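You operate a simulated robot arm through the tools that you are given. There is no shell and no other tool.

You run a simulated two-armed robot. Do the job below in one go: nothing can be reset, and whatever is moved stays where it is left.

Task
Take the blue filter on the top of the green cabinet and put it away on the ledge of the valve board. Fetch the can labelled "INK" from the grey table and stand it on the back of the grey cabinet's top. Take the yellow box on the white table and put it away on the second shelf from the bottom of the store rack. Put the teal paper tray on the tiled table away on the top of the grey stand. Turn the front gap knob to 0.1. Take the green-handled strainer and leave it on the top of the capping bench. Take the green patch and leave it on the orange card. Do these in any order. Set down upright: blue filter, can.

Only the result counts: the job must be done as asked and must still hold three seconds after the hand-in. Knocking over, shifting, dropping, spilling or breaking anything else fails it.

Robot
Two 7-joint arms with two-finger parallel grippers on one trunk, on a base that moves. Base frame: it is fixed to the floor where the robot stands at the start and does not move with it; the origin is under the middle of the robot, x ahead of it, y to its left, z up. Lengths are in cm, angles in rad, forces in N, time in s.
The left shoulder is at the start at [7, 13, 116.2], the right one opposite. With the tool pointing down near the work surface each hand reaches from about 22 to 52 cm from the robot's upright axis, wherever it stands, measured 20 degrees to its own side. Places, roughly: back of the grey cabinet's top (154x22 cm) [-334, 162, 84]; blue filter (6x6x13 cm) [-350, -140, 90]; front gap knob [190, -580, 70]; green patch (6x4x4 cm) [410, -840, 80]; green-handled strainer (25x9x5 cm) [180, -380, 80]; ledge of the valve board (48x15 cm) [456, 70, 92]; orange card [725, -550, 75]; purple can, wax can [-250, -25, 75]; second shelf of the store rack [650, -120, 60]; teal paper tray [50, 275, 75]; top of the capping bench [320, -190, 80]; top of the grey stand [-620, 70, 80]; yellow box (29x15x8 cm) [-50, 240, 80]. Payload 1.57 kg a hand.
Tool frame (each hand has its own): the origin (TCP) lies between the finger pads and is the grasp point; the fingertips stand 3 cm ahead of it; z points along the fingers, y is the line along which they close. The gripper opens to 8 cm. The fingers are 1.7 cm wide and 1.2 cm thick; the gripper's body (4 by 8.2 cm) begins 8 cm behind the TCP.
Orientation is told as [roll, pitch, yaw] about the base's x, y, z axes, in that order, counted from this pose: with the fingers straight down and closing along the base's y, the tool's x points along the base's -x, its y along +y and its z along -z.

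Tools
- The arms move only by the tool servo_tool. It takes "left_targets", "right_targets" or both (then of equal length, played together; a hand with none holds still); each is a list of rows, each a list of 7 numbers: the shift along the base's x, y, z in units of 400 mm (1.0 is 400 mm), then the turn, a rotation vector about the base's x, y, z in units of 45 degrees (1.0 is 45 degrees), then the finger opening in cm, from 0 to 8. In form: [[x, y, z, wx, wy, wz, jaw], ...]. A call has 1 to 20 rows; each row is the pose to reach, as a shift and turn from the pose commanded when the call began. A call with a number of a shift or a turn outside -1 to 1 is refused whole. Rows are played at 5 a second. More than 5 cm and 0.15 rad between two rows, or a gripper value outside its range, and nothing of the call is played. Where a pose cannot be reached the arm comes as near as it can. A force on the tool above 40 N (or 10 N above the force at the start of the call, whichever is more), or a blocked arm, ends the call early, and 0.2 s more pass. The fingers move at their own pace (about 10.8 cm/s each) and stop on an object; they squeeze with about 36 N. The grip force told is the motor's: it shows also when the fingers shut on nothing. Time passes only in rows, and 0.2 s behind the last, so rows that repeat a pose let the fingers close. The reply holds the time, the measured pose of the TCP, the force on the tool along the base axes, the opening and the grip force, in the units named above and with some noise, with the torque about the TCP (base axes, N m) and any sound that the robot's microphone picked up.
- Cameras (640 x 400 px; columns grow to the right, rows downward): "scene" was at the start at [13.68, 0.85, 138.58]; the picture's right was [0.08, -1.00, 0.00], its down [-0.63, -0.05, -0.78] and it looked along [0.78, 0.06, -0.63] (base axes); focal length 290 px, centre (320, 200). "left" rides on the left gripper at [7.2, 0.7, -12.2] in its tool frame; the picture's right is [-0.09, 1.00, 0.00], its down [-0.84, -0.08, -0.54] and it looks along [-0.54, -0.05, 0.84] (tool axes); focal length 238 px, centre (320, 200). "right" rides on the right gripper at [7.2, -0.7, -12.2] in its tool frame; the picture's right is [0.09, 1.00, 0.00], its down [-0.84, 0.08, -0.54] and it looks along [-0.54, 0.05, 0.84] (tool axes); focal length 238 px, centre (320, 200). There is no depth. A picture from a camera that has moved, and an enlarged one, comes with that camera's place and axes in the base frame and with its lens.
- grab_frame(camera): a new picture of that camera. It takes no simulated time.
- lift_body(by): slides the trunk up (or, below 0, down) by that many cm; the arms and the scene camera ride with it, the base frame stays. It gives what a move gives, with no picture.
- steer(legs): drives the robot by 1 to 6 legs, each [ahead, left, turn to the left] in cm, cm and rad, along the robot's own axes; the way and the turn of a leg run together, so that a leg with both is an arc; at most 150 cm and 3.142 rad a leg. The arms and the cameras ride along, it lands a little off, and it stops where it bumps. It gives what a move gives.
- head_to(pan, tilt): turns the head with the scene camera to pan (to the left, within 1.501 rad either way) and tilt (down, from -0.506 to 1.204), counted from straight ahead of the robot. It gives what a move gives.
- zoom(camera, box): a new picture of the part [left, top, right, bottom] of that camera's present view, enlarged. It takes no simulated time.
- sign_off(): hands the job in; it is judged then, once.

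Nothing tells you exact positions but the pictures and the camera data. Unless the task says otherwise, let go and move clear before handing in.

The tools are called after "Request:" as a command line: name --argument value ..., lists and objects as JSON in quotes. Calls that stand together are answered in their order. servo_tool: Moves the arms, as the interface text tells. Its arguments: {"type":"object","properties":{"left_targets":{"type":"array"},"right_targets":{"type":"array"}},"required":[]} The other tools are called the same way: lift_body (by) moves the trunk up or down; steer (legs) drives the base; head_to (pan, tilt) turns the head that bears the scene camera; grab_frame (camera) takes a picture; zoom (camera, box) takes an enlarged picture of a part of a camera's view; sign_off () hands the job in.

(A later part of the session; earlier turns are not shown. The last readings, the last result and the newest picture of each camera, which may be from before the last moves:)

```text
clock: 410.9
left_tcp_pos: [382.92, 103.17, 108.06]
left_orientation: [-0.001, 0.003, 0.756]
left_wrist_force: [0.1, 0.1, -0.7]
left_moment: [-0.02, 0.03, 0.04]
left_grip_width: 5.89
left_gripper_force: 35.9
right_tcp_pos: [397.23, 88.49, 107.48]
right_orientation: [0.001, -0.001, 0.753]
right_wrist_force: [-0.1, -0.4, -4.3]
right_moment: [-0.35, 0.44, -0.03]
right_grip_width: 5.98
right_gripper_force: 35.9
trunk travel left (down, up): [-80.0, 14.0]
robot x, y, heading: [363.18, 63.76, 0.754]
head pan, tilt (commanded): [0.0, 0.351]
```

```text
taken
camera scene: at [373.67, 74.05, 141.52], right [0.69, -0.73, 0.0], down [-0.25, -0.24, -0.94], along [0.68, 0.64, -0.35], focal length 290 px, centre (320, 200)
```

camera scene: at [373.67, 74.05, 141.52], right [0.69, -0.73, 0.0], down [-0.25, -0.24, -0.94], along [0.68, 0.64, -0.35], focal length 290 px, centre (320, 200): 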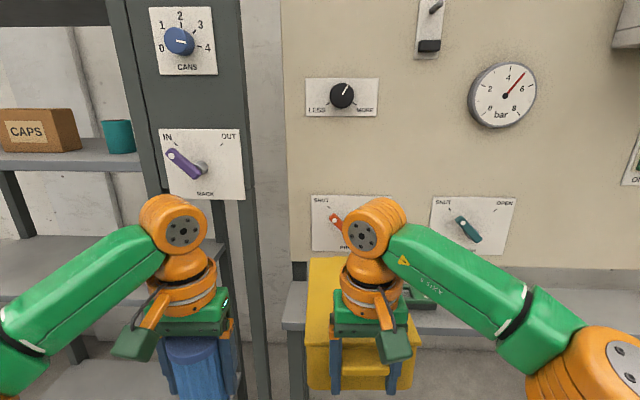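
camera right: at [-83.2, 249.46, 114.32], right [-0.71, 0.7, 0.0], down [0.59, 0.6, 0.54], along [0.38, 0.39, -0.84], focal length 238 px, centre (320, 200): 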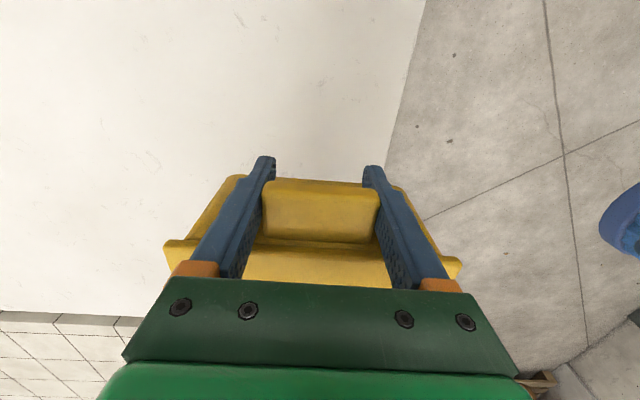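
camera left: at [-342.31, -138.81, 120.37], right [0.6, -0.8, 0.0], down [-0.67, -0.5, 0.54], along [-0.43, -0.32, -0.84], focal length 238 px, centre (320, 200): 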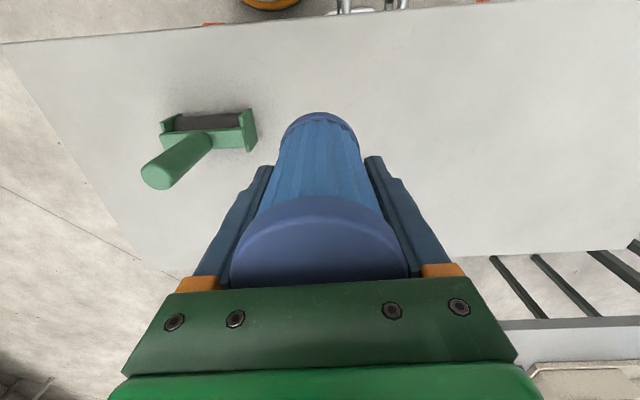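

The board is right ahead and the box tip reaches over its ledge, so I back off and turn right to stand alongside the wall, leaving the filter on my wall side.

Request:
steer --legs '[[-25, 0, 0], [0, 0, -1.6]]'

Request:
head_to --pan 1.2 --tilt 0.45

Request:
grab_frame --camera "scene"

Request:
head_to --pan 0.5 --tilt 0.35

Request:
grab_frame --camera "scene"

```text
clock: 416.6
left_tcp_pos: [383.63, 26.11, 107.98]
left_orientation: [0.0, 0.004, -0.84]
left_wrist_force: [0.9, -0.6, -1.0]
left_moment: [0.03, -0.01, 0.02]
left_grip_width: 5.89
left_gripper_force: 35.7
right_tcp_pos: [368.65, 12.01, 107.56]
right_orientation: [0.003, 0.0, -0.837]
right_wrist_force: [-0.5, -0.4, -3.9]
right_moment: [0.37, 0.31, -0.01]
right_grip_width: 5.97
right_gripper_force: 36.2
trunk travel left (down, up): [-80.0, 14.0]
robot x, y, heading: [345.1, 46.98, -0.832]
head pan, tilt (commanded): [0.0, 0.351]
```

```text
clock: 417.9
left_tcp_pos: [383.75, 26.1, 108.04]
left_orientation: [-0.001, 0.004, -0.84]
left_wrist_force: [-0.4, -0.9, -2.1]
left_moment: [0.02, 0.0, 0.03]
left_grip_width: 5.88
left_gripper_force: 35.4
right_tcp_pos: [368.67, 12.09, 107.49]
right_orientation: [0.003, 0.001, -0.839]
right_wrist_force: [-0.1, 0.1, -4.9]
right_moment: [0.38, 0.32, 0.01]
right_grip_width: 5.96
right_gripper_force: 36.0
trunk travel left (down, up): [-80.0, 14.0]
robot x, y, heading: [344.84, 46.89, -0.837]
head pan, tilt (commanded): [1.201, 0.45]
```

```text
taken
camera scene: at [357.05, 46.41, 140.61], right [0.36, -0.93, 0.0], down [-0.41, -0.15, -0.9], along [0.84, 0.32, -0.44], focal length 290 px, centre (320, 200)
```

scene: 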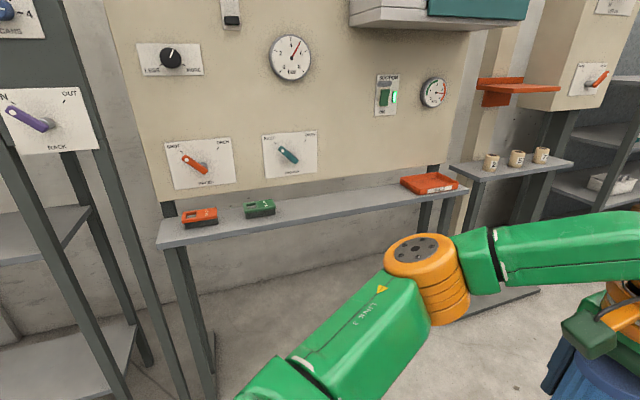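

```text
clock: 419.0
left_tcp_pos: [383.7, 26.14, 108.09]
left_orientation: [0.001, 0.004, -0.837]
left_wrist_force: [0.3, -0.6, -0.8]
left_moment: [0.02, 0.02, 0.0]
left_grip_width: 5.89
left_gripper_force: 36.4
right_tcp_pos: [368.69, 12.0, 107.48]
right_orientation: [-0.001, 0.001, -0.839]
right_wrist_force: [-0.6, 0.4, -4.3]
right_moment: [0.39, 0.36, -0.02]
right_grip_width: 5.95
right_gripper_force: 36.4
trunk travel left (down, up): [-80.0, 14.0]
robot x, y, heading: [344.88, 46.92, -0.834]
head pan, tilt (commanded): [0.499, 0.351]
```

```text
taken
camera scene: at [357.24, 40.09, 141.52], right [-0.33, -0.94, 0.0], down [-0.33, 0.11, -0.94], along [0.89, -0.31, -0.34], focal length 290 px, centre (320, 200)
```

scene: 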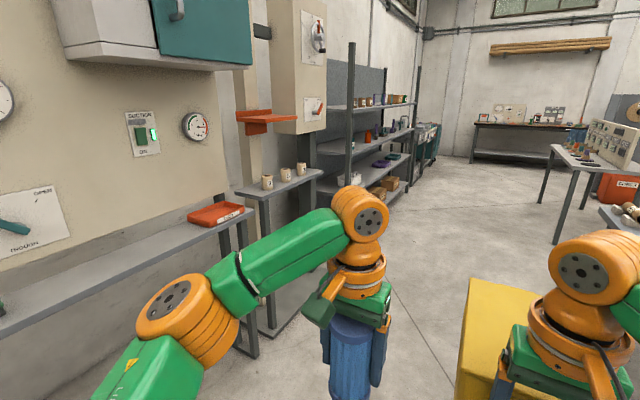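

Clear view now: the ledge's middle is free between the green block and the red tray, centre about (454,70). I slide left toward it, keeping alongside.

Request:
steer --legs '[[35.5, 50, 0]]'

Request:
head_to --pan 1.1 --tilt 0.8

Request:
grab_frame --camera "scene"

```text
clock: 422.4
left_tcp_pos: [443.27, 32.79, 108.05]
left_orientation: [-0.001, 0.002, -0.848]
left_wrist_force: [0.0, 0.9, -2.1]
left_moment: [0.0, -0.02, 0.0]
left_grip_width: 5.89
left_gripper_force: 35.9
right_tcp_pos: [428.09, 18.84, 107.54]
right_orientation: [0.001, 0.0, -0.848]
right_wrist_force: [0.2, 0.1, -4.2]
right_moment: [0.39, 0.32, 0.02]
right_grip_width: 5.96
right_gripper_force: 36.4
trunk travel left (down, up): [-80.0, 14.0]
robot x, y, heading: [404.83, 53.78, -0.846]
head pan, tilt (commanded): [0.499, 0.351]
```

```text
clock: 423.4
left_tcp_pos: [443.5, 32.86, 108.22]
left_orientation: [0.0, 0.003, -0.846]
left_wrist_force: [0.1, -0.6, -2.4]
left_moment: [-0.03, 0.01, -0.02]
left_grip_width: 5.9
left_gripper_force: 36.0
right_tcp_pos: [428.18, 18.91, 107.44]
right_orientation: [0.003, 0.001, -0.849]
right_wrist_force: [0.1, -0.6, -3.5]
right_moment: [0.4, 0.35, 0.03]
right_grip_width: 5.95
right_gripper_force: 35.7
trunk travel left (down, up): [-80.0, 14.0]
robot x, y, heading: [404.77, 54.03, -0.846]
head pan, tilt (commanded): [1.1, 0.799]
```

```text
taken
camera scene: at [416.12, 52.19, 137.57], right [0.25, -0.97, 0.0], down [-0.69, -0.18, -0.7], along [0.67, 0.18, -0.72], focal length 290 px, centre (320, 200)
```

scene: 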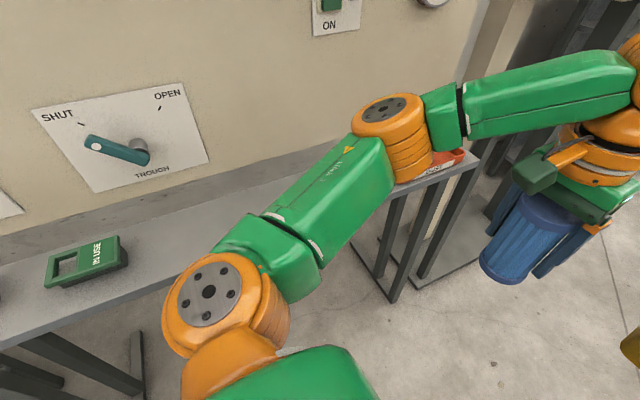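

The target spot lies about 20 cm ahead and 47 cm to my left. I swing the left hand with the filter out over the ledge at height.

Request:
servo_tool --left_targets '[[0.0297, 0.1156, 0, 0, 0, 0, 5], [0.0594, 0.2312, 0, 0, 0, 0, 5], [0.0891, 0.3469, 0, 0, 0, 0, 5], [0.1188, 0.4625, 0, 0, 0, 0, 5], [0.1484, 0.5781, 0, 0, 0, 0, 5], [0.1781, 0.6938, 0, 0, 0, 0, 5], [0.2078, 0.8094, 0, 0, 0, 0, 5], [0.2375, 0.925, 0, 0, 0, 0, 5], [0.2375, 0.925, 0, 0, 0, 0, 5]]'

Request:
grab_frame --camera "scene"

Request:
grab_frame --camera "left"

```text
clock: 425.4
left_tcp_pos: [458.69, 68.05, 107.04]
left_orientation: [-0.002, 0.004, -0.847]
left_wrist_force: [0.4, 0.1, -1.8]
left_moment: [0.0, -0.02, 0.0]
left_grip_width: 5.88
left_gripper_force: 36.5
left hand out of reach, approached as far as the arm can: row 6, 7, 8, 9
right_tcp_pos: [428.27, 18.97, 107.5]
right_orientation: [0.003, 0.001, -0.849]
right_wrist_force: [-0.4, -0.3, -3.9]
right_moment: [0.38, 0.33, -0.01]
right_grip_width: 5.98
right_gripper_force: 35.7
trunk travel left (down, up): [-80.0, 14.0]
robot x, y, heading: [404.88, 53.91, -0.844]
head pan, tilt (commanded): [1.1, 0.799]
```

```text
taken
camera scene: at [416.13, 52.29, 137.56], right [0.25, -0.97, 0.0], down [-0.69, -0.18, -0.7], along [0.67, 0.18, -0.72], focal length 290 px, centre (320, 200)
```

scene: 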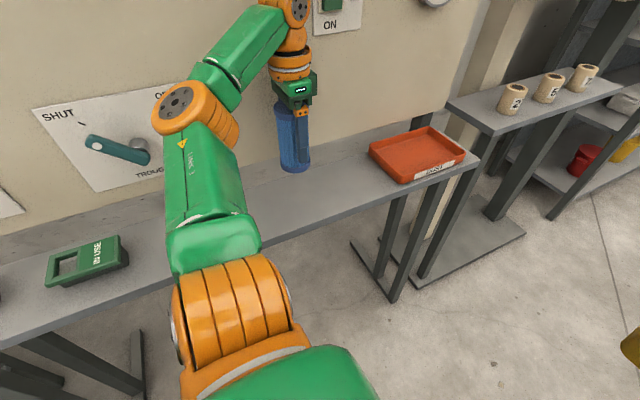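

```text
taken
camera left: at [454.42, 73.93, 119.38], right [0.81, 0.59, 0.0], down [0.5, -0.68, 0.54], along [0.32, -0.44, -0.84], focal length 238 px, centre (320, 200)
```

left: 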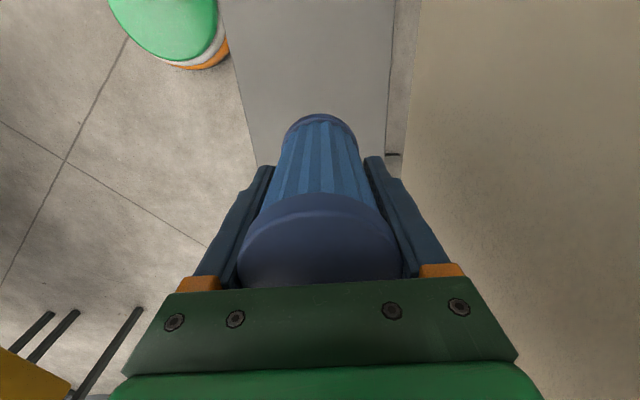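

The arm hits a wrist limit there. Turning the hand about the vertical toward the reach direction should free it (the filter is round).

Request:
servo_tool --left_targets '[[0, 0, 0, 0, 0, 0.18, 5], [0, 0, 0, 0, 0, 0.36, 5], [0, 0, 0, 0, 0, 0.54, 5], [0, 0, 0, 0, 0, 0.72, 5], [0, 0, 0, 0, 0, 0.9, 5], [0, 0, 0, 0, 0, 0.9, 5]]'

Request:
grab_frame --camera "scene"

Request:
grab_frame --camera "left"

```text
clock: 426.8
left_tcp_pos: [458.76, 68.3, 107.48]
left_orientation: [0.0, 0.003, -0.138]
left_wrist_force: [-1.0, -0.6, -1.4]
left_moment: [0.0, 0.0, 0.05]
left_grip_width: 5.89
left_gripper_force: 35.6
right_tcp_pos: [428.31, 18.85, 107.54]
right_orientation: [0.002, 0.0, -0.847]
right_wrist_force: [-0.1, 0.0, -4.3]
right_moment: [0.39, 0.31, -0.01]
right_grip_width: 5.95
right_gripper_force: 36.5
trunk travel left (down, up): [-80.0, 14.0]
robot x, y, heading: [404.68, 53.69, -0.848]
head pan, tilt (commanded): [1.1, 0.799]
```

```text
taken
camera scene: at [416.13, 52.24, 137.56], right [0.25, -0.97, 0.0], down [-0.69, -0.18, -0.7], along [0.67, 0.18, -0.72], focal length 290 px, centre (320, 200)
```

scene: 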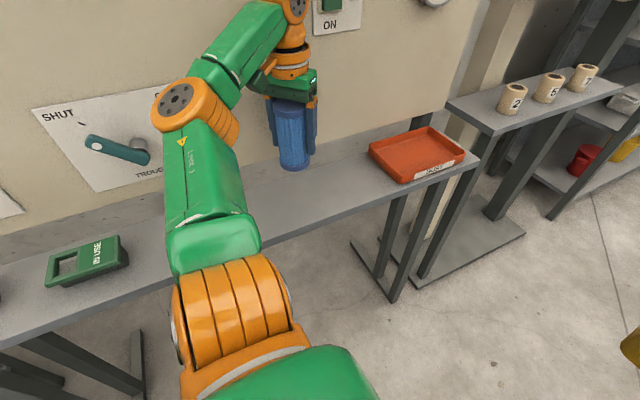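

```text
taken
camera left: at [451.73, 69.91, 119.79], right [0.23, 0.97, 0.0], down [0.82, -0.19, 0.54], along [0.53, -0.12, -0.84], focal length 238 px, centre (320, 200)
```

left: 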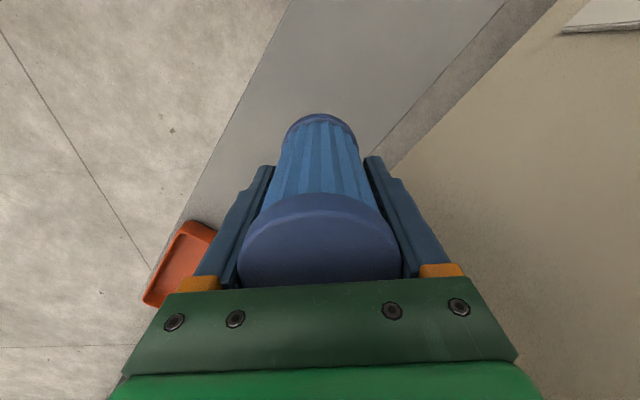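

It follows again now. I move it 3 cm away from the board and lower to just above the ledge.

Request:
servo_tool --left_targets '[[-0.028, -0.025, 0, 0, 0, 0, 5], [-0.055, -0.05, 0, 0, 0, 0, 5], [-0.055, -0.05, -0.06, 0, 0, 0, 5], [-0.055, -0.05, -0.12, 0, 0, 0, 5], [-0.055, -0.05, -0.15, 0, 0, 0, 5], [-0.055, -0.05, -0.15, 0, 0, 0, 5]]'

Request:
grab_frame --camera "scene"

Request:
grab_frame --camera "left"

```text
clock: 428.2
left_tcp_pos: [456.12, 66.24, 101.49]
left_orientation: [0.002, 0.001, -0.141]
left_wrist_force: [0.4, 0.1, -1.1]
left_moment: [0.03, 0.01, -0.01]
left_grip_width: 5.88
left_gripper_force: 35.9
left hand out of reach, approached as far as the arm can: row 1, 2, 3, 4
right_tcp_pos: [428.21, 18.92, 107.48]
right_orientation: [0.001, -0.002, -0.848]
right_wrist_force: [0.8, 0.0, -3.8]
right_moment: [0.39, 0.29, 0.0]
right_grip_width: 5.94
right_gripper_force: 36.4
trunk travel left (down, up): [-80.0, 14.0]
robot x, y, heading: [404.75, 54.13, -0.845]
head pan, tilt (commanded): [1.1, 0.799]
```

```text
taken
camera scene: at [416.12, 52.25, 137.56], right [0.25, -0.97, 0.0], down [-0.69, -0.18, -0.7], along [0.67, 0.18, -0.72], focal length 290 px, centre (320, 200)
```

scene: 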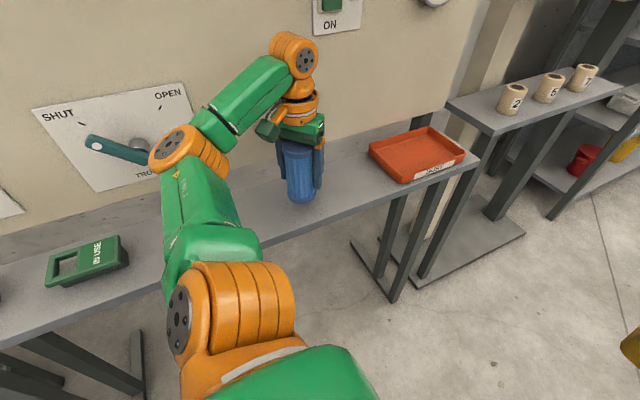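

```text
taken
camera left: at [449.2, 68.01, 113.87], right [0.23, 0.97, 0.0], down [0.82, -0.19, 0.54], along [0.53, -0.12, -0.84], focal length 238 px, centre (320, 200)
```

left: 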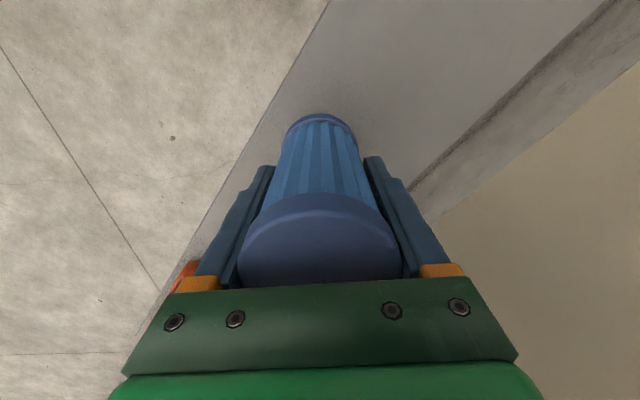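

The filter hangs over the ledge, about 3 cm from the front edge. I nudge it 1 cm inward and lower until it touches.

Request:
servo_tool --left_targets '[[0.01, 0.009, -0.01, 0, 0, 0, 5], [0.02, 0.017, -0.02, 0, 0, 0, 5], [0.02, 0.017, -0.035, 0, 0, 0, 5], [0.02, 0.017, -0.045, 0, 0, 0, 5], [0.02, 0.017, -0.052, 0, 0, 0, 5], [0.02, 0.017, -0.052, 0, 0, 0, 5]]'

```text
clock: 429.6
left_tcp_pos: [456.95, 66.84, 99.58]
left_orientation: [0.0, 0.002, -0.14]
left_wrist_force: [-0.3, -0.7, -1.2]
left_moment: [0.0, 0.0, -0.02]
left_grip_width: 5.9
left_gripper_force: 36.0
right_tcp_pos: [428.17, 19.0, 107.47]
right_orientation: [0.002, 0.0, -0.847]
right_wrist_force: [0.6, 1.0, -3.3]
right_moment: [0.4, 0.35, -0.01]
right_grip_width: 5.95
right_gripper_force: 36.0
trunk travel left (down, up): [-80.0, 14.0]
robot x, y, heading: [404.53, 54.04, -0.843]
head pan, tilt (commanded): [1.1, 0.799]
```

Request:
servo_tool --left_targets '[[0, 0, -0.01, 0, 0, 0, 5], [0, 0, -0.018, 0, 0, 0, 5], [0, 0, -0.025, 0, 0, 0, 5], [0, 0, -0.025, 0, 0, 0, 5]]'

Request:
zoom --camera "scene" --box '[230, 100, 370, 220]'

```text
clock: 430.6
left_tcp_pos: [456.97, 66.97, 98.65]
left_orientation: [0.0, 0.0, -0.141]
left_wrist_force: [-0.2, 0.1, -1.7]
left_moment: [-0.01, -0.01, 0.03]
left_grip_width: 5.86
left_gripper_force: 35.7
right_tcp_pos: [428.21, 18.88, 107.53]
right_orientation: [0.003, 0.001, -0.849]
right_wrist_force: [0.0, 0.4, -4.5]
right_moment: [0.36, 0.32, 0.03]
right_grip_width: 5.97
right_gripper_force: 36.0
trunk travel left (down, up): [-80.0, 14.0]
robot x, y, heading: [404.63, 53.6, -0.845]
head pan, tilt (commanded): [1.1, 0.799]
```

```text
3.33 times, centred on (300, 160) of scene
camera zoom: at [416.13, 52.25, 137.56], right [0.25, -0.97, 0.0], down [-0.69, -0.18, -0.7], along [0.67, 0.18, -0.72], focal length 966 px, centre (387, 333)
```

zoom: 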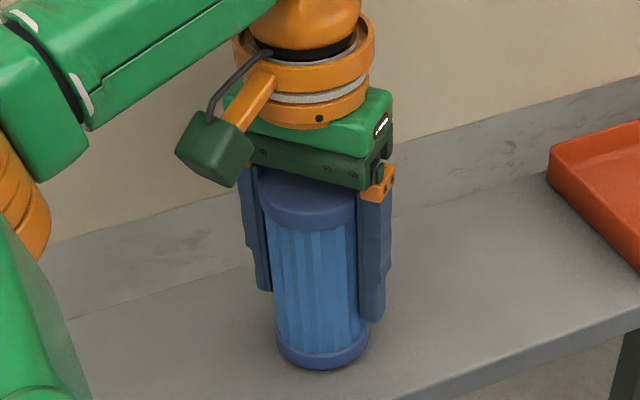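

Not touching yet (still 1.7 N hanging). Continue down in fine steps.

Request:
servo_tool --left_targets '[[0, 0, -0.006, 0, 0, 0, 5], [0, 0, -0.012, 0, 0, 0, 5], [0, 0, -0.018, 0, 0, 0, 5], [0, 0, -0.024, 0, 0, 0, 5], [0, 0, -0.03, 0, 0, 0, 5]]'

```text
clock: 431.8
left_tcp_pos: [456.61, 66.81, 97.71]
left_orientation: [0.0, -0.004, -0.139]
left_wrist_force: [6.9, 4.9, 34.0]
left_moment: [0.29, -0.05, 0.12]
left_grip_width: 5.86
left_gripper_force: 35.9
right_tcp_pos: [427.68, 18.99, 107.59]
right_orientation: [0.008, -0.002, -0.847]
right_wrist_force: [-0.5, 0.3, -4.4]
right_moment: [0.4, 0.3, 0.03]
right_grip_width: 5.94
right_gripper_force: 36.6
trunk travel left (down, up): [-80.0, 14.0]
robot x, y, heading: [404.46, 53.71, -0.846]
head pan, tilt (commanded): [1.1, 0.799]
```

Contact. I ease the pressure off.

Request:
servo_tool --left_targets '[[0, 0, 0.005, 0, 0, 0, 5], [0, 0, 0.008, 0, 0, 0, 5], [0, 0, 0.008, 0, 0, 0, 5]]'

```text
clock: 432.6
left_tcp_pos: [457.08, 66.95, 97.73]
left_orientation: [0.003, 0.003, -0.138]
left_wrist_force: [-0.4, -0.2, -0.2]
left_moment: [0.0, -0.02, 0.03]
left_grip_width: 5.85
left_gripper_force: 35.5
right_tcp_pos: [428.09, 18.88, 107.5]
right_orientation: [0.0, 0.0, -0.849]
right_wrist_force: [-0.2, -0.3, -4.5]
right_moment: [0.4, 0.33, 0.01]
right_grip_width: 5.94
right_gripper_force: 35.6
trunk travel left (down, up): [-80.0, 14.0]
robot x, y, heading: [404.92, 53.91, -0.846]
head pan, tilt (commanded): [1.1, 0.799]
```

The filter rests with no load. I open the fingers, then raise my whole trunk so the hand leaves straight upward.

Request:
servo_tool --left_targets '[[0, 0, 0, 0, 0, 0, 6.5], [0, 0, 0, 0, 0, 0, 7.6], [0, 0, 0, 0, 0, 0, 7.6], [0, 0, 0, 0, 0, 0, 7.6]]'

Request:
lift_body --by 13

Request:
grab_frame --camera "scene"

Request:
grab_frame --camera "left"

```text
clock: 433.6
left_tcp_pos: [457.21, 67.02, 97.74]
left_orientation: [-0.002, 0.001, -0.139]
left_wrist_force: [-0.2, -0.6, 0.5]
left_moment: [0.06, 0.0, 0.04]
left_grip_width: 7.64
left_gripper_force: 0.0
right_tcp_pos: [428.31, 18.88, 107.47]
right_orientation: [0.0, 0.0, -0.848]
right_wrist_force: [-0.3, 0.0, -4.5]
right_moment: [0.38, 0.31, 0.02]
right_grip_width: 5.99
right_gripper_force: 36.1
trunk travel left (down, up): [-80.0, 14.0]
robot x, y, heading: [404.96, 53.81, -0.849]
head pan, tilt (commanded): [1.1, 0.799]
```

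```text
clock: 435.2
left_tcp_pos: [457.04, 66.92, 110.72]
left_orientation: [-0.001, 0.001, -0.14]
left_wrist_force: [0.6, -0.4, 0.8]
left_moment: [0.0, -0.04, -0.01]
left_grip_width: 7.6
left_gripper_force: 0.1
right_tcp_pos: [428.23, 18.9, 120.45]
right_orientation: [0.002, 0.001, -0.848]
right_wrist_force: [1.1, 0.2, -4.8]
right_moment: [0.41, 0.33, -0.01]
right_grip_width: 5.96
right_gripper_force: 36.0
trunk travel left (down, up): [-93.0, 1.0]
robot x, y, heading: [404.92, 53.73, -0.846]
head pan, tilt (commanded): [1.1, 0.799]
```

```text
taken
camera scene: at [416.1, 52.23, 150.56], right [0.25, -0.97, 0.0], down [-0.69, -0.18, -0.7], along [0.67, 0.18, -0.72], focal length 290 px, centre (320, 200)
```

scene: 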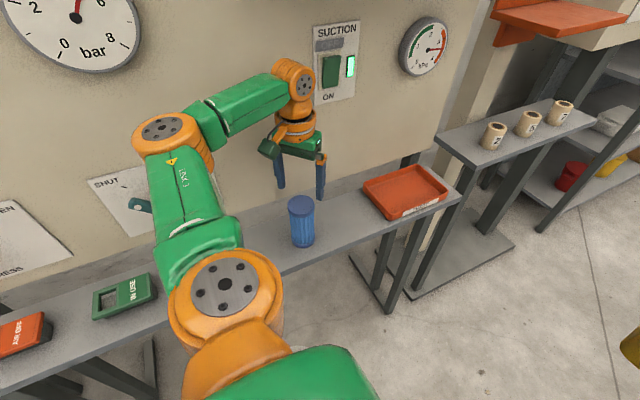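

```text
taken
camera left: at [450.09, 68.66, 122.97], right [0.23, 0.97, 0.0], down [0.82, -0.19, 0.54], along [0.53, -0.12, -0.84], focal length 238 px, centre (320, 200)
```

left: 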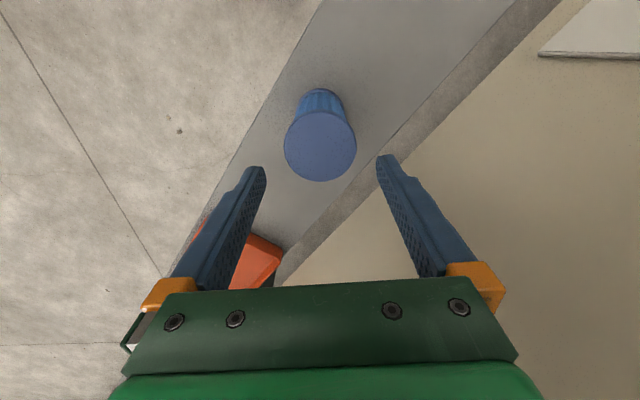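

The blue filter stands upright on the ledge, fingers clear above it. I slide away from the wall, then drive on along it toward the store rack.

Request:
steer --legs '[[0, -38, 0], [145, 0, 0]]'

Request:
head_to --pan 0.4 --tilt 0.35

Request:
grab_frame --camera "scene"

Request:
head_to --pan -0.5 --tilt 0.35

Request:
grab_frame --camera "scene"

```text
clock: 444.4
left_tcp_pos: [526.29, -64.86, 110.67]
left_orientation: [0.0, 0.001, -0.129]
left_wrist_force: [0.1, 0.5, -0.2]
left_moment: [-0.03, -0.01, 0.05]
left_grip_width: 7.61
left_gripper_force: 0.1
right_tcp_pos: [497.94, -113.14, 120.59]
right_orientation: [0.0, 0.0, -0.837]
right_wrist_force: [0.3, 0.8, -3.3]
right_moment: [0.42, 0.33, 0.01]
right_grip_width: 5.96
right_gripper_force: 35.6
trunk travel left (down, up): [-93.0, 1.0]
robot x, y, heading: [474.33, -79.0, -0.837]
head pan, tilt (commanded): [1.1, 0.799]
```

```text
clock: 445.5
left_tcp_pos: [526.41, -64.85, 110.82]
left_orientation: [0.0, 0.0, -0.131]
left_wrist_force: [0.2, -0.2, 1.2]
left_moment: [-0.02, 0.0, 0.02]
left_grip_width: 7.58
left_gripper_force: 0.1
right_tcp_pos: [498.09, -113.29, 120.5]
right_orientation: [0.001, 0.0, -0.838]
right_wrist_force: [0.3, -0.5, -3.8]
right_moment: [0.36, 0.34, -0.03]
right_grip_width: 5.95
right_gripper_force: 35.9
trunk travel left (down, up): [-93.0, 1.0]
robot x, y, heading: [474.8, -78.46, -0.835]
head pan, tilt (commanded): [0.4, 0.351]
```

```text
taken
camera scene: at [486.27, -86.1, 154.52], right [-0.42, -0.91, 0.0], down [-0.31, 0.15, -0.94], along [0.85, -0.4, -0.35], focal length 290 px, centre (320, 200)
```

scene: 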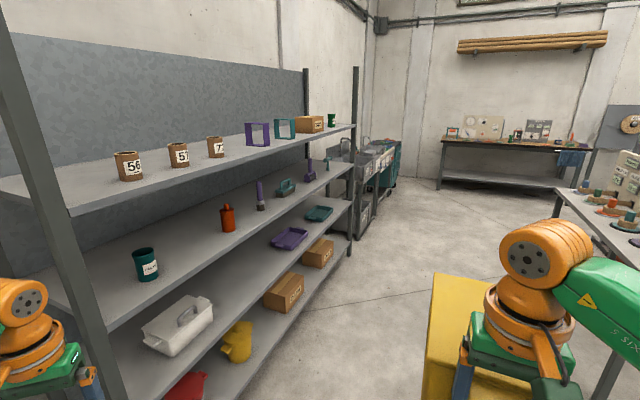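

```text
clock: 446.7
left_tcp_pos: [526.48, -64.89, 110.86]
left_orientation: [-0.001, 0.004, -0.13]
left_wrist_force: [0.0, 0.0, -0.2]
left_moment: [-0.01, -0.03, 0.02]
left_grip_width: 7.6
left_gripper_force: 0.1
right_tcp_pos: [498.04, -113.32, 120.45]
right_orientation: [0.001, -0.001, -0.838]
right_wrist_force: [0.3, -0.3, -4.1]
right_moment: [0.39, 0.34, -0.02]
right_grip_width: 5.96
right_gripper_force: 36.1
trunk travel left (down, up): [-93.0, 1.0]
robot x, y, heading: [474.3, -78.67, -0.84]
head pan, tilt (commanded): [-0.499, 0.351]
```

```text
taken
camera scene: at [480.02, -91.22, 154.53], right [-0.97, -0.23, 0.0], down [-0.08, 0.33, -0.94], along [0.22, -0.91, -0.34], focal length 290 px, centre (320, 200)
```

scene: 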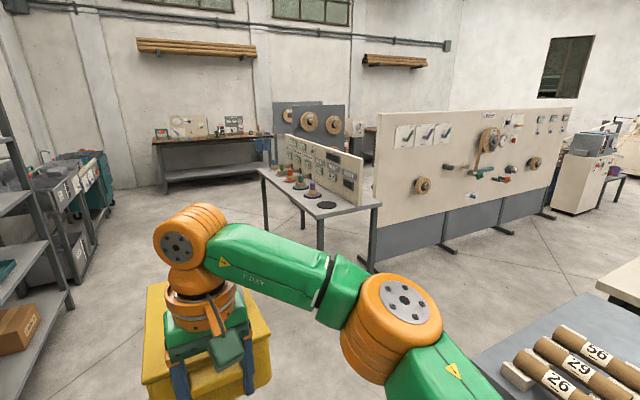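

The rack is at my left front; its second shelf (z≈59) has free room between the white basket and the purple tray. First I bring the left hand back in front, then move to the rack.

Request:
servo_tool --left_targets '[[-0.041, -0.1, 0.01, 0, 0, -0.12, 8], [-0.083, -0.2, 0.02, 0, 0, -0.25, 8], [-0.124, -0.305, 0.03, 0, 0, -0.38, 8], [-0.166, -0.41, 0.04, 0, 0, -0.51, 8], [-0.207, -0.51, 0.05, 0, 0, -0.64, 8], [-0.249, -0.61, 0.05, 0, 0, -0.77, 8], [-0.29, -0.7125, 0.05, 0, 0, -0.9, 8], [-0.29, -0.7125, 0.05, 0, 0, -0.9, 8]]'

Request:
steer --legs '[[118, -7, 0], [0, 0, 1.54]]'

Request:
head_to --pan 0.0 --tilt 0.5

Request:
grab_frame --camera "scene"

```text
clock: 448.5
left_tcp_pos: [514.61, -93.65, 112.61]
left_orientation: [-0.001, 0.001, -0.837]
left_wrist_force: [0.1, 0.1, -0.4]
left_moment: [-0.01, 0.02, 0.02]
left_grip_width: 8.01
left_gripper_force: 0.1
right_tcp_pos: [497.98, -113.23, 120.58]
right_orientation: [0.002, 0.0, -0.837]
right_wrist_force: [-0.2, -0.3, -3.5]
right_moment: [0.38, 0.33, 0.02]
right_grip_width: 5.95
right_gripper_force: 35.4
trunk travel left (down, up): [-93.0, 1.0]
robot x, y, heading: [473.78, -78.59, -0.835]
head pan, tilt (commanded): [-0.499, 0.351]
```

```text
clock: 458.2
left_tcp_pos: [563.66, -130.17, 112.64]
left_orientation: [0.0, 0.003, 0.703]
left_wrist_force: [-0.4, 0.4, -0.2]
left_moment: [-0.01, -0.03, 0.01]
left_grip_width: 7.97
left_gripper_force: 0.0
right_tcp_pos: [582.76, -147.36, 120.46]
right_orientation: [0.001, -0.001, 0.702]
right_wrist_force: [-0.2, -0.2, -3.9]
right_moment: [-0.36, 0.37, 0.0]
right_grip_width: 5.98
right_gripper_force: 35.9
trunk travel left (down, up): [-93.0, 1.0]
robot x, y, heading: [547.51, -170.0, 0.705]
head pan, tilt (commanded): [-0.499, 0.351]
```

```text
clock: 459.1
left_tcp_pos: [563.63, -130.06, 112.59]
left_orientation: [0.0, 0.002, 0.704]
left_wrist_force: [0.8, -0.5, 0.5]
left_moment: [-0.02, -0.01, -0.06]
left_grip_width: 8.0
left_gripper_force: 0.0
right_tcp_pos: [582.61, -147.3, 120.49]
right_orientation: [0.002, -0.001, 0.701]
right_wrist_force: [1.0, -0.4, -3.4]
right_moment: [-0.3, 0.4, 0.0]
right_grip_width: 5.97
right_gripper_force: 35.8
trunk travel left (down, up): [-93.0, 1.0]
robot x, y, heading: [547.2, -169.85, 0.701]
head pan, tilt (commanded): [0.0, 0.499]
```

```text
taken
camera scene: at [558.22, -160.62, 153.16], right [0.65, -0.76, 0.0], down [-0.37, -0.31, -0.88], along [0.67, 0.57, -0.48], focal length 290 px, centre (320, 200)
```

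scene: 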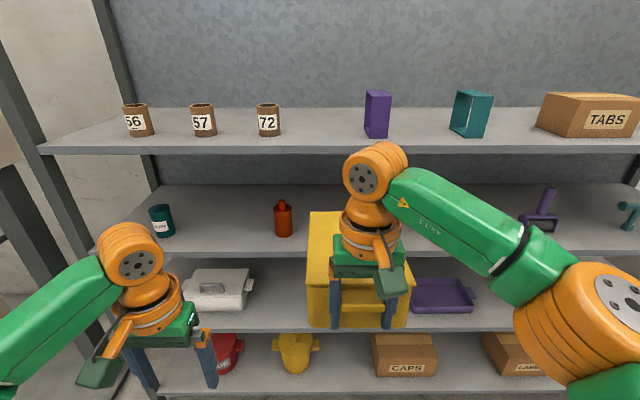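

I'm facing the rack and the box lines up with the gap on the second shelf. I lower my trunk so the box is at that shelf's height.

Request:
lift_body --by -52.5

Request:
head_to --pan 0.0 --tilt 0.25

Request:
grab_frame --camera "scene"

Request:
grab_frame --camera "left"

```text
refused: -52.5 is not a number from -40 to 40
```

```text
clock: 459.9
left_tcp_pos: [563.54, -130.16, 112.64]
left_orientation: [0.0, 0.002, 0.702]
left_wrist_force: [0.0, -0.6, -0.1]
left_moment: [0.04, 0.0, 0.01]
left_grip_width: 8.01
left_gripper_force: 0.0
right_tcp_pos: [582.66, -147.34, 120.55]
right_orientation: [0.002, 0.0, 0.702]
right_wrist_force: [0.0, 0.3, -4.6]
right_moment: [-0.29, 0.39, 0.01]
right_grip_width: 5.97
right_gripper_force: 36.2
trunk travel left (down, up): [-93.0, 1.0]
robot x, y, heading: [547.22, -169.96, 0.703]
head pan, tilt (commanded): [0.0, 0.25]
```

```text
taken
camera scene: at [558.41, -160.47, 155.46], right [0.65, -0.76, 0.0], down [-0.19, -0.16, -0.97], along [0.74, 0.63, -0.25], focal length 290 px, centre (320, 200)
```

scene: 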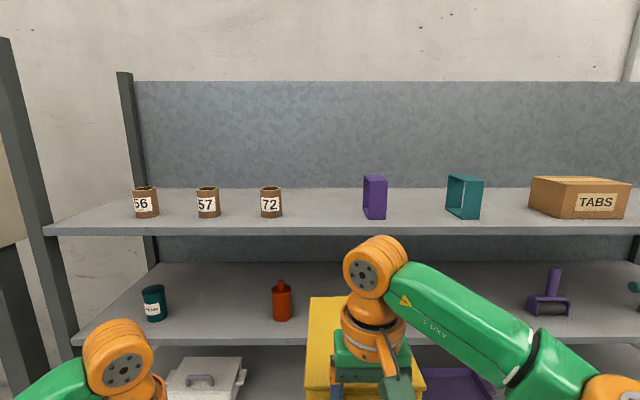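

```text
taken
camera left: at [557.66, -134.25, 124.9], right [-0.57, 0.82, 0.0], down [0.69, 0.48, 0.54], along [0.44, 0.31, -0.84], focal length 238 px, centre (320, 200)
```

left: 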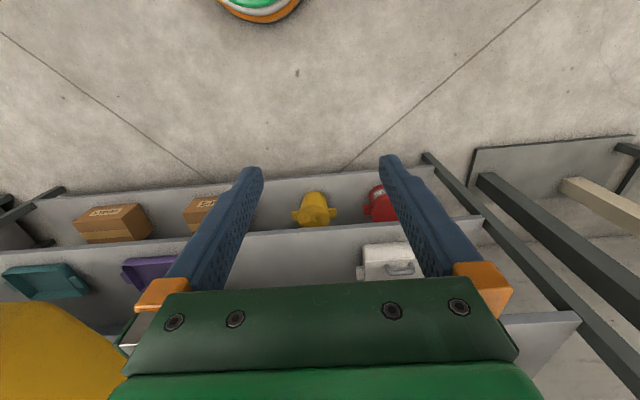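

Request:
lift_body --by -30

Request:
lift_body --by -22

Request:
head_to --pan 0.0 --tilt 0.35

Request:
grab_frame --camera "scene"

Request:
grab_frame --camera "right"

```text
clock: 462.9
left_tcp_pos: [563.52, -130.26, 82.69]
left_orientation: [0.0, 0.002, 0.703]
left_wrist_force: [0.0, -0.8, 0.4]
left_moment: [0.0, 0.0, 0.02]
left_grip_width: 7.98
left_gripper_force: 0.0
right_tcp_pos: [582.71, -147.35, 90.45]
right_orientation: [0.001, 0.0, 0.7]
right_wrist_force: [0.4, -0.3, -3.5]
right_moment: [-0.31, 0.4, -0.03]
right_grip_width: 5.96
right_gripper_force: 35.9
trunk travel left (down, up): [-63.0, 31.0]
robot x, y, heading: [547.47, -170.02, 0.704]
head pan, tilt (commanded): [0.0, 0.25]
```

```text
clock: 465.2
left_tcp_pos: [563.5, -130.2, 60.66]
left_orientation: [0.0, 0.002, 0.702]
left_wrist_force: [0.1, 0.4, -0.6]
left_moment: [0.03, -0.02, 0.01]
left_grip_width: 8.0
left_gripper_force: 0.0
right_tcp_pos: [582.65, -147.44, 68.51]
right_orientation: [0.002, -0.001, 0.702]
right_wrist_force: [-0.2, 1.0, -4.0]
right_moment: [-0.33, 0.36, -0.01]
right_grip_width: 5.95
right_gripper_force: 35.8
trunk travel left (down, up): [-41.0, 53.0]
robot x, y, heading: [547.16, -169.97, 0.704]
head pan, tilt (commanded): [0.0, 0.25]
```

```text
clock: 465.9
left_tcp_pos: [563.51, -130.15, 60.56]
left_orientation: [0.0, 0.002, 0.703]
left_wrist_force: [1.2, -0.4, -0.7]
left_moment: [0.03, 0.01, 0.01]
left_grip_width: 8.02
left_gripper_force: 0.1
right_tcp_pos: [582.69, -147.44, 68.68]
right_orientation: [0.001, 0.002, 0.702]
right_wrist_force: [-0.3, 1.3, -3.5]
right_moment: [-0.32, 0.38, -0.01]
right_grip_width: 5.94
right_gripper_force: 36.2
trunk travel left (down, up): [-41.0, 53.0]
robot x, y, heading: [547.23, -170.14, 0.705]
head pan, tilt (commanded): [0.0, 0.351]
```

```text
taken
camera scene: at [558.34, -160.52, 102.53], right [0.65, -0.76, 0.0], down [-0.26, -0.22, -0.94], along [0.72, 0.61, -0.34], focal length 290 px, centre (320, 200)
```

scene: 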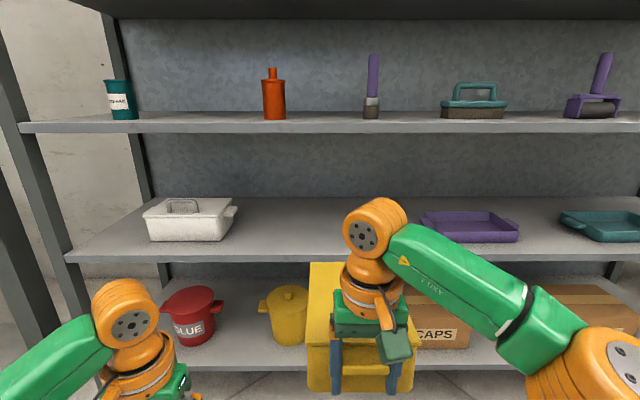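

```text
taken
camera right: at [577.72, -152.5, 80.7], right [-0.71, 0.7, 0.0], down [0.59, 0.6, 0.54], along [0.38, 0.39, -0.84], focal length 238 px, centre (320, 200)
```

right: 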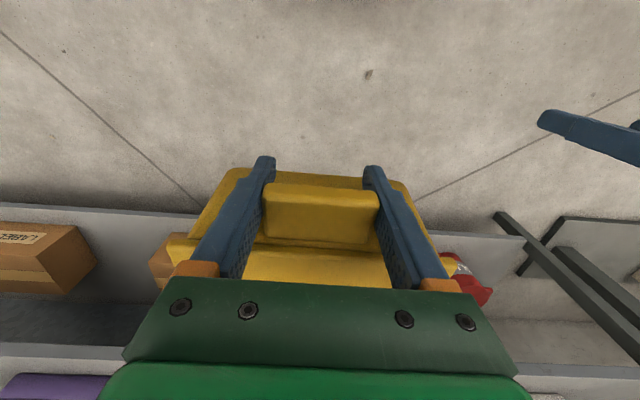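

The shelf top looks nearer 61–62 cm, so I raise the box 2.5 cm for clearance and pull the left hand back, then drive in 36 cm.

Request:
servo_tool --right_targets '[[0, 0, 0.03, 0, 0, 0, 4], [0, 0, 0.06, 0, 0, 0, 4], [0, 0, 0.065, 0, 0, 0, 4]]' --left_targets '[[-0.05, -0.043, 0.05, 0, 0, 0, 8], [-0.1, -0.086, 0.1, 0, 0, 0, 8], [-0.153, -0.129, 0.15, 0, 0, 0, 8]]'

Request:
steer --legs '[[20, 0, 0]]'

Request:
grab_frame --camera "scene"

Request:
grab_frame --camera "left"

```text
clock: 466.7
left_tcp_pos: [557.45, -135.65, 66.66]
left_orientation: [0.002, 0.001, 0.702]
left_wrist_force: [0.2, -1.1, 0.3]
left_moment: [0.01, 0.01, -0.04]
left_grip_width: 8.02
left_gripper_force: 0.0
right_tcp_pos: [582.75, -147.38, 71.27]
right_orientation: [0.002, -0.001, 0.703]
right_wrist_force: [-0.3, -0.6, -3.1]
right_moment: [-0.32, 0.4, 0.0]
right_grip_width: 5.99
right_gripper_force: 35.9
trunk travel left (down, up): [-41.0, 53.0]
robot x, y, heading: [547.17, -169.97, 0.703]
head pan, tilt (commanded): [0.0, 0.351]
```

```text
clock: 468.3
left_tcp_pos: [572.68, -122.7, 66.58]
left_orientation: [-0.001, 0.004, 0.701]
left_wrist_force: [-0.6, 0.0, 0.1]
left_moment: [0.02, 0.02, -0.01]
left_grip_width: 8.0
left_gripper_force: 0.0
right_tcp_pos: [598.06, -134.76, 71.19]
right_orientation: [0.002, 0.0, 0.698]
right_wrist_force: [0.0, -2.3, -3.9]
right_moment: [-0.32, 0.42, -0.04]
right_grip_width: 5.98
right_gripper_force: 36.1
trunk travel left (down, up): [-41.0, 53.0]
robot x, y, heading: [562.25, -157.08, 0.703]
head pan, tilt (commanded): [0.0, 0.351]
```

```text
taken
camera scene: at [573.51, -147.76, 102.52], right [0.64, -0.76, 0.0], down [-0.26, -0.22, -0.94], along [0.72, 0.6, -0.35], focal length 290 px, centre (320, 200)
```

scene: 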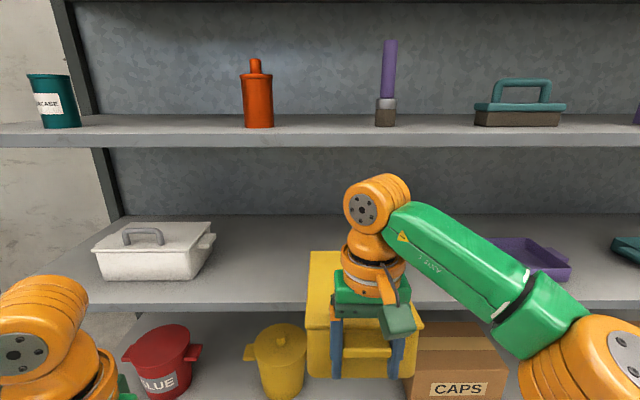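

```text
taken
camera left: at [566.77, -126.85, 78.78], right [-0.57, 0.82, 0.0], down [0.69, 0.48, 0.54], along [0.44, 0.31, -0.84], focal length 238 px, centre (320, 200)
```

left: 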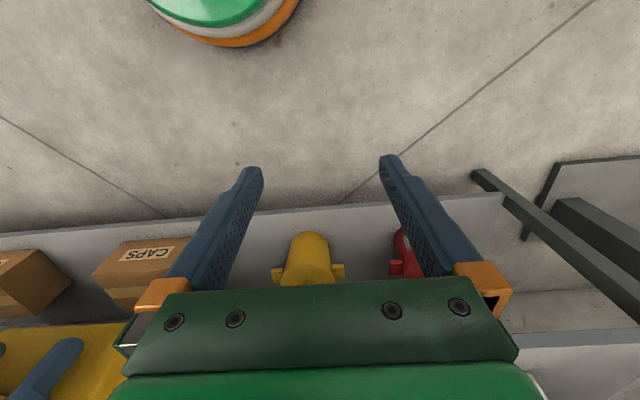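

The box tip is just over the shelf edge. I check the clearance enlarged.

Request:
zoom --camera "scene" --box '[270, 230, 450, 390]'

Request:
grab_frame --camera "right"

```text
2.50 times, centred on (360, 310) of scene
camera zoom: at [573.51, -147.76, 102.52], right [0.64, -0.76, 0.0], down [-0.26, -0.22, -0.94], along [0.72, 0.6, -0.35], focal length 724 px, centre (220, -75)
```

zoom: 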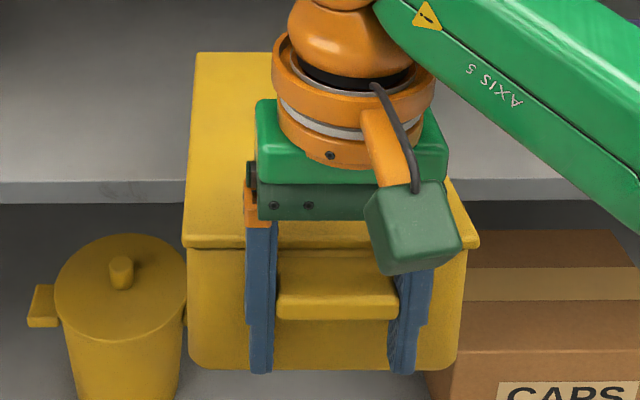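

```text
taken
camera right: at [593.02, -139.75, 83.33], right [-0.71, 0.7, 0.0], down [0.59, 0.6, 0.54], along [0.38, 0.39, -0.84], focal length 238 px, centre (320, 200)
```

right: 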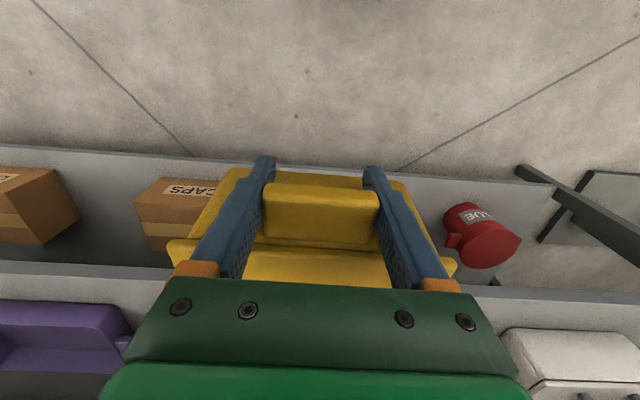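

Shelf top is at about 60, the box bottom at 66 – clear. I drive in another 15 cm.

Request:
steer --legs '[[15, 0, 0]]'

Request:
grab_frame --camera "scene"

Request:
grab_frame --camera "left"

```text
clock: 469.6
left_tcp_pos: [584.2, -113.17, 66.54]
left_orientation: [0.001, 0.003, 0.701]
left_wrist_force: [0.0, -0.5, 0.2]
left_moment: [0.04, -0.01, 0.0]
left_grip_width: 8.02
left_gripper_force: 0.1
right_tcp_pos: [609.52, -125.0, 71.02]
right_orientation: [0.003, 0.0, 0.697]
right_wrist_force: [0.8, -0.1, -4.1]
right_moment: [-0.37, 0.42, 0.01]
right_grip_width: 5.98
right_gripper_force: 36.2
trunk travel left (down, up): [-41.0, 53.0]
robot x, y, heading: [574.26, -147.68, 0.7]
head pan, tilt (commanded): [0.0, 0.351]
```

```text
taken
camera scene: at [585.03, -138.03, 102.52], right [0.64, -0.76, 0.0], down [-0.26, -0.22, -0.94], along [0.72, 0.61, -0.35], focal length 290 px, centre (320, 200)
```

scene: 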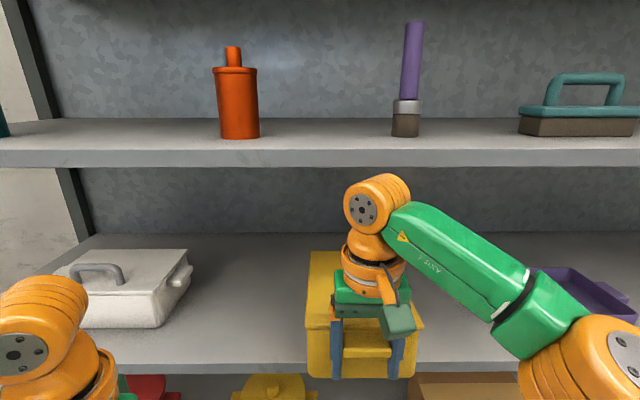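

```text
taken
camera left: at [578.28, -117.13, 78.78], right [-0.57, 0.82, 0.0], down [0.69, 0.48, 0.54], along [0.44, 0.31, -0.84], focal length 238 px, centre (320, 200)
```

left: 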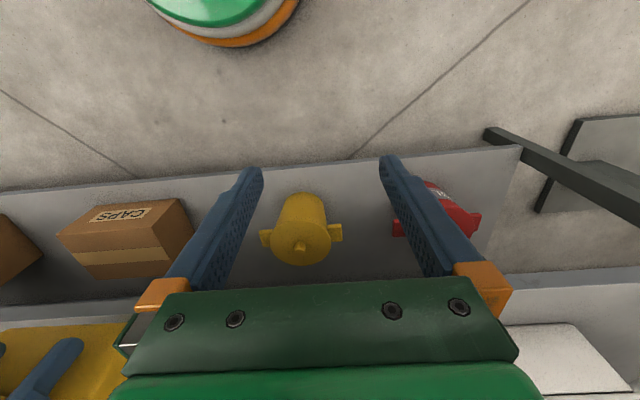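

The shelf above has its underside at about 94; once lowered my wrist passes under it. I lower to 1 cm above the shelf and go in a little further.

Request:
servo_tool --right_targets '[[0, 0, -0.04, 0, 0, 0, 4], [0, 0, -0.08, 0, 0, 0, 4], [0, 0, -0.105, 0, 0, 0, 4], [0, 0, -0.105, 0, 0, 0, 4]]'

Request:
steer --legs '[[8.5, 0, 0]]'

Request:
grab_frame --camera "scene"

```text
clock: 470.6
left_tcp_pos: [584.15, -113.3, 66.49]
left_orientation: [0.0, 0.0, 0.701]
left_wrist_force: [-0.1, 1.0, -0.1]
left_moment: [-0.02, 0.02, -0.01]
left_grip_width: 8.0
left_gripper_force: 0.0
right_tcp_pos: [609.31, -125.04, 67.01]
right_orientation: [0.003, -0.004, 0.7]
right_wrist_force: [0.4, 0.4, 3.0]
right_moment: [0.81, -0.78, 0.07]
right_grip_width: 5.99
right_gripper_force: 35.8
trunk travel left (down, up): [-41.0, 53.0]
robot x, y, heading: [574.05, -147.52, 0.7]
head pan, tilt (commanded): [0.0, 0.351]
```

```text
clock: 471.7
left_tcp_pos: [590.81, -107.55, 66.59]
left_orientation: [0.0, 0.005, 0.702]
left_wrist_force: [0.4, 0.2, 0.4]
left_moment: [0.01, 0.01, -0.01]
left_grip_width: 8.0
left_gripper_force: 0.1
right_tcp_pos: [616.02, -119.52, 66.87]
right_orientation: [0.002, 0.0, 0.7]
right_wrist_force: [1.1, -0.1, -4.3]
right_moment: [-0.33, 0.38, 0.01]
right_grip_width: 5.96
right_gripper_force: 36.5
trunk travel left (down, up): [-41.0, 53.0]
robot x, y, heading: [580.6, -142.1, 0.7]
head pan, tilt (commanded): [0.0, 0.351]
```

```text
taken
camera scene: at [591.62, -132.47, 102.51], right [0.65, -0.76, 0.0], down [-0.26, -0.22, -0.94], along [0.72, 0.61, -0.35], focal length 290 px, centre (320, 200)
```

scene: 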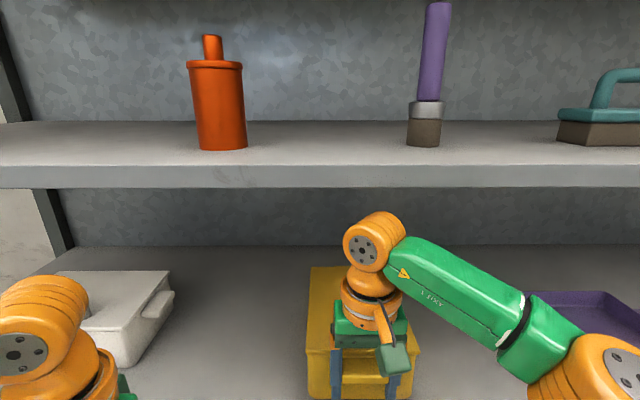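

TCP is now at the shelf's front edge, the box wholly inside. I lower gently until it rests.

Request:
servo_tool --right_targets '[[0, 0, -0.01, 0, 0, 0, 4], [0, 0, -0.02, 0, 0, 0, 4], [0, 0, -0.03, 0, 0, 0, 4], [0, 0, -0.035, 0, 0, 0, 4], [0, 0, -0.035, 0, 0, 0, 4]]'

```text
clock: 472.9
left_tcp_pos: [590.68, -107.71, 66.65]
left_orientation: [0.0, 0.0, 0.7]
left_wrist_force: [0.5, 0.2, -0.1]
left_moment: [0.01, -0.01, 0.0]
left_grip_width: 8.02
left_gripper_force: 0.0
right_tcp_pos: [615.94, -119.48, 65.6]
right_orientation: [-0.001, 0.0, 0.7]
right_wrist_force: [-2.2, -2.0, 4.2]
right_moment: [0.63, -0.99, -0.03]
right_grip_width: 5.94
right_gripper_force: 35.8
trunk travel left (down, up): [-41.0, 53.0]
robot x, y, heading: [580.46, -141.84, 0.701]
head pan, tilt (commanded): [0.0, 0.351]
```

The far end rests; a touch lower and then I open the fingers.

Request:
servo_tool --right_targets '[[0, 0, -0.006, 0, 0, 0, 4], [0, 0, -0.01, 0, 0, 0, 4], [0, 0, -0.01, 0, 0, 0, 4]]'

Request:
servo_tool --right_targets '[[0, 0, 0, 0, 0, 0, 6.5], [0, 0, 0, 0, 0, 0, 8], [0, 0, 0, 0, 0, 0, 8], [0, 0, 0, 0, 0, 0, 8]]'

Request:
grab_frame --camera "right"

Request:
grab_frame --camera "scene"

```text
clock: 473.7
left_tcp_pos: [590.62, -107.65, 66.74]
left_orientation: [-0.002, 0.0, 0.702]
left_wrist_force: [-0.1, 0.6, 0.3]
left_moment: [-0.02, -0.04, 0.01]
left_grip_width: 7.98
left_gripper_force: 0.0
right_tcp_pos: [615.99, -119.56, 65.26]
right_orientation: [0.002, -0.002, 0.701]
right_wrist_force: [-2.5, -0.9, 4.1]
right_moment: [0.82, -0.84, 0.11]
right_grip_width: 5.98
right_gripper_force: 35.5
trunk travel left (down, up): [-41.0, 53.0]
robot x, y, heading: [580.44, -142.12, 0.705]
head pan, tilt (commanded): [0.0, 0.351]
```

```text
clock: 474.7
left_tcp_pos: [590.76, -107.57, 66.67]
left_orientation: [0.001, 0.002, 0.7]
left_wrist_force: [-0.6, 1.1, -0.1]
left_moment: [0.02, 0.01, -0.01]
left_grip_width: 7.99
left_gripper_force: 0.0
right_tcp_pos: [616.04, -119.51, 65.15]
right_orientation: [0.002, 0.0, 0.7]
right_wrist_force: [0.3, 0.6, -0.3]
right_moment: [-0.02, -0.01, -0.01]
right_grip_width: 8.01
right_gripper_force: 0.0
trunk travel left (down, up): [-41.0, 53.0]
robot x, y, heading: [580.23, -141.55, 0.701]
head pan, tilt (commanded): [0.0, 0.351]
```

```text
taken
camera right: at [611.1, -124.53, 77.38], right [-0.71, 0.7, 0.0], down [0.59, 0.6, 0.54], along [0.38, 0.39, -0.84], focal length 238 px, centre (320, 200)
```

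right: 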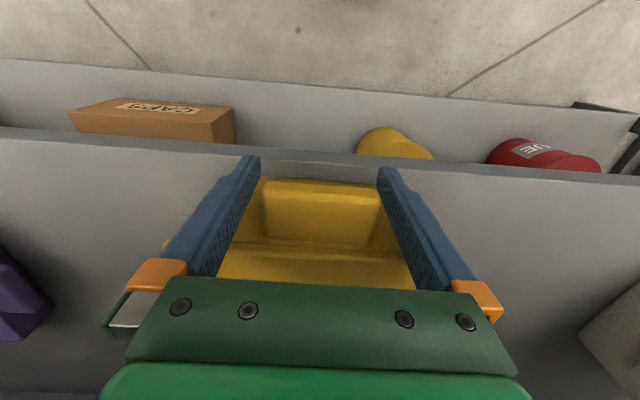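

```text
taken
camera scene: at [591.52, -132.54, 102.54], right [0.65, -0.76, 0.0], down [-0.26, -0.22, -0.94], along [0.72, 0.61, -0.34], focal length 290 px, centre (320, 200)
```

scene: 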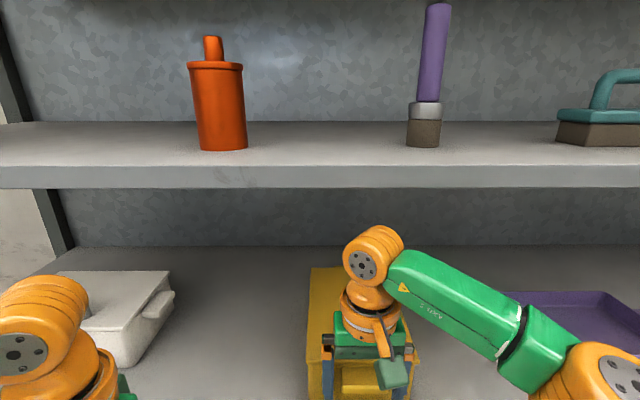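

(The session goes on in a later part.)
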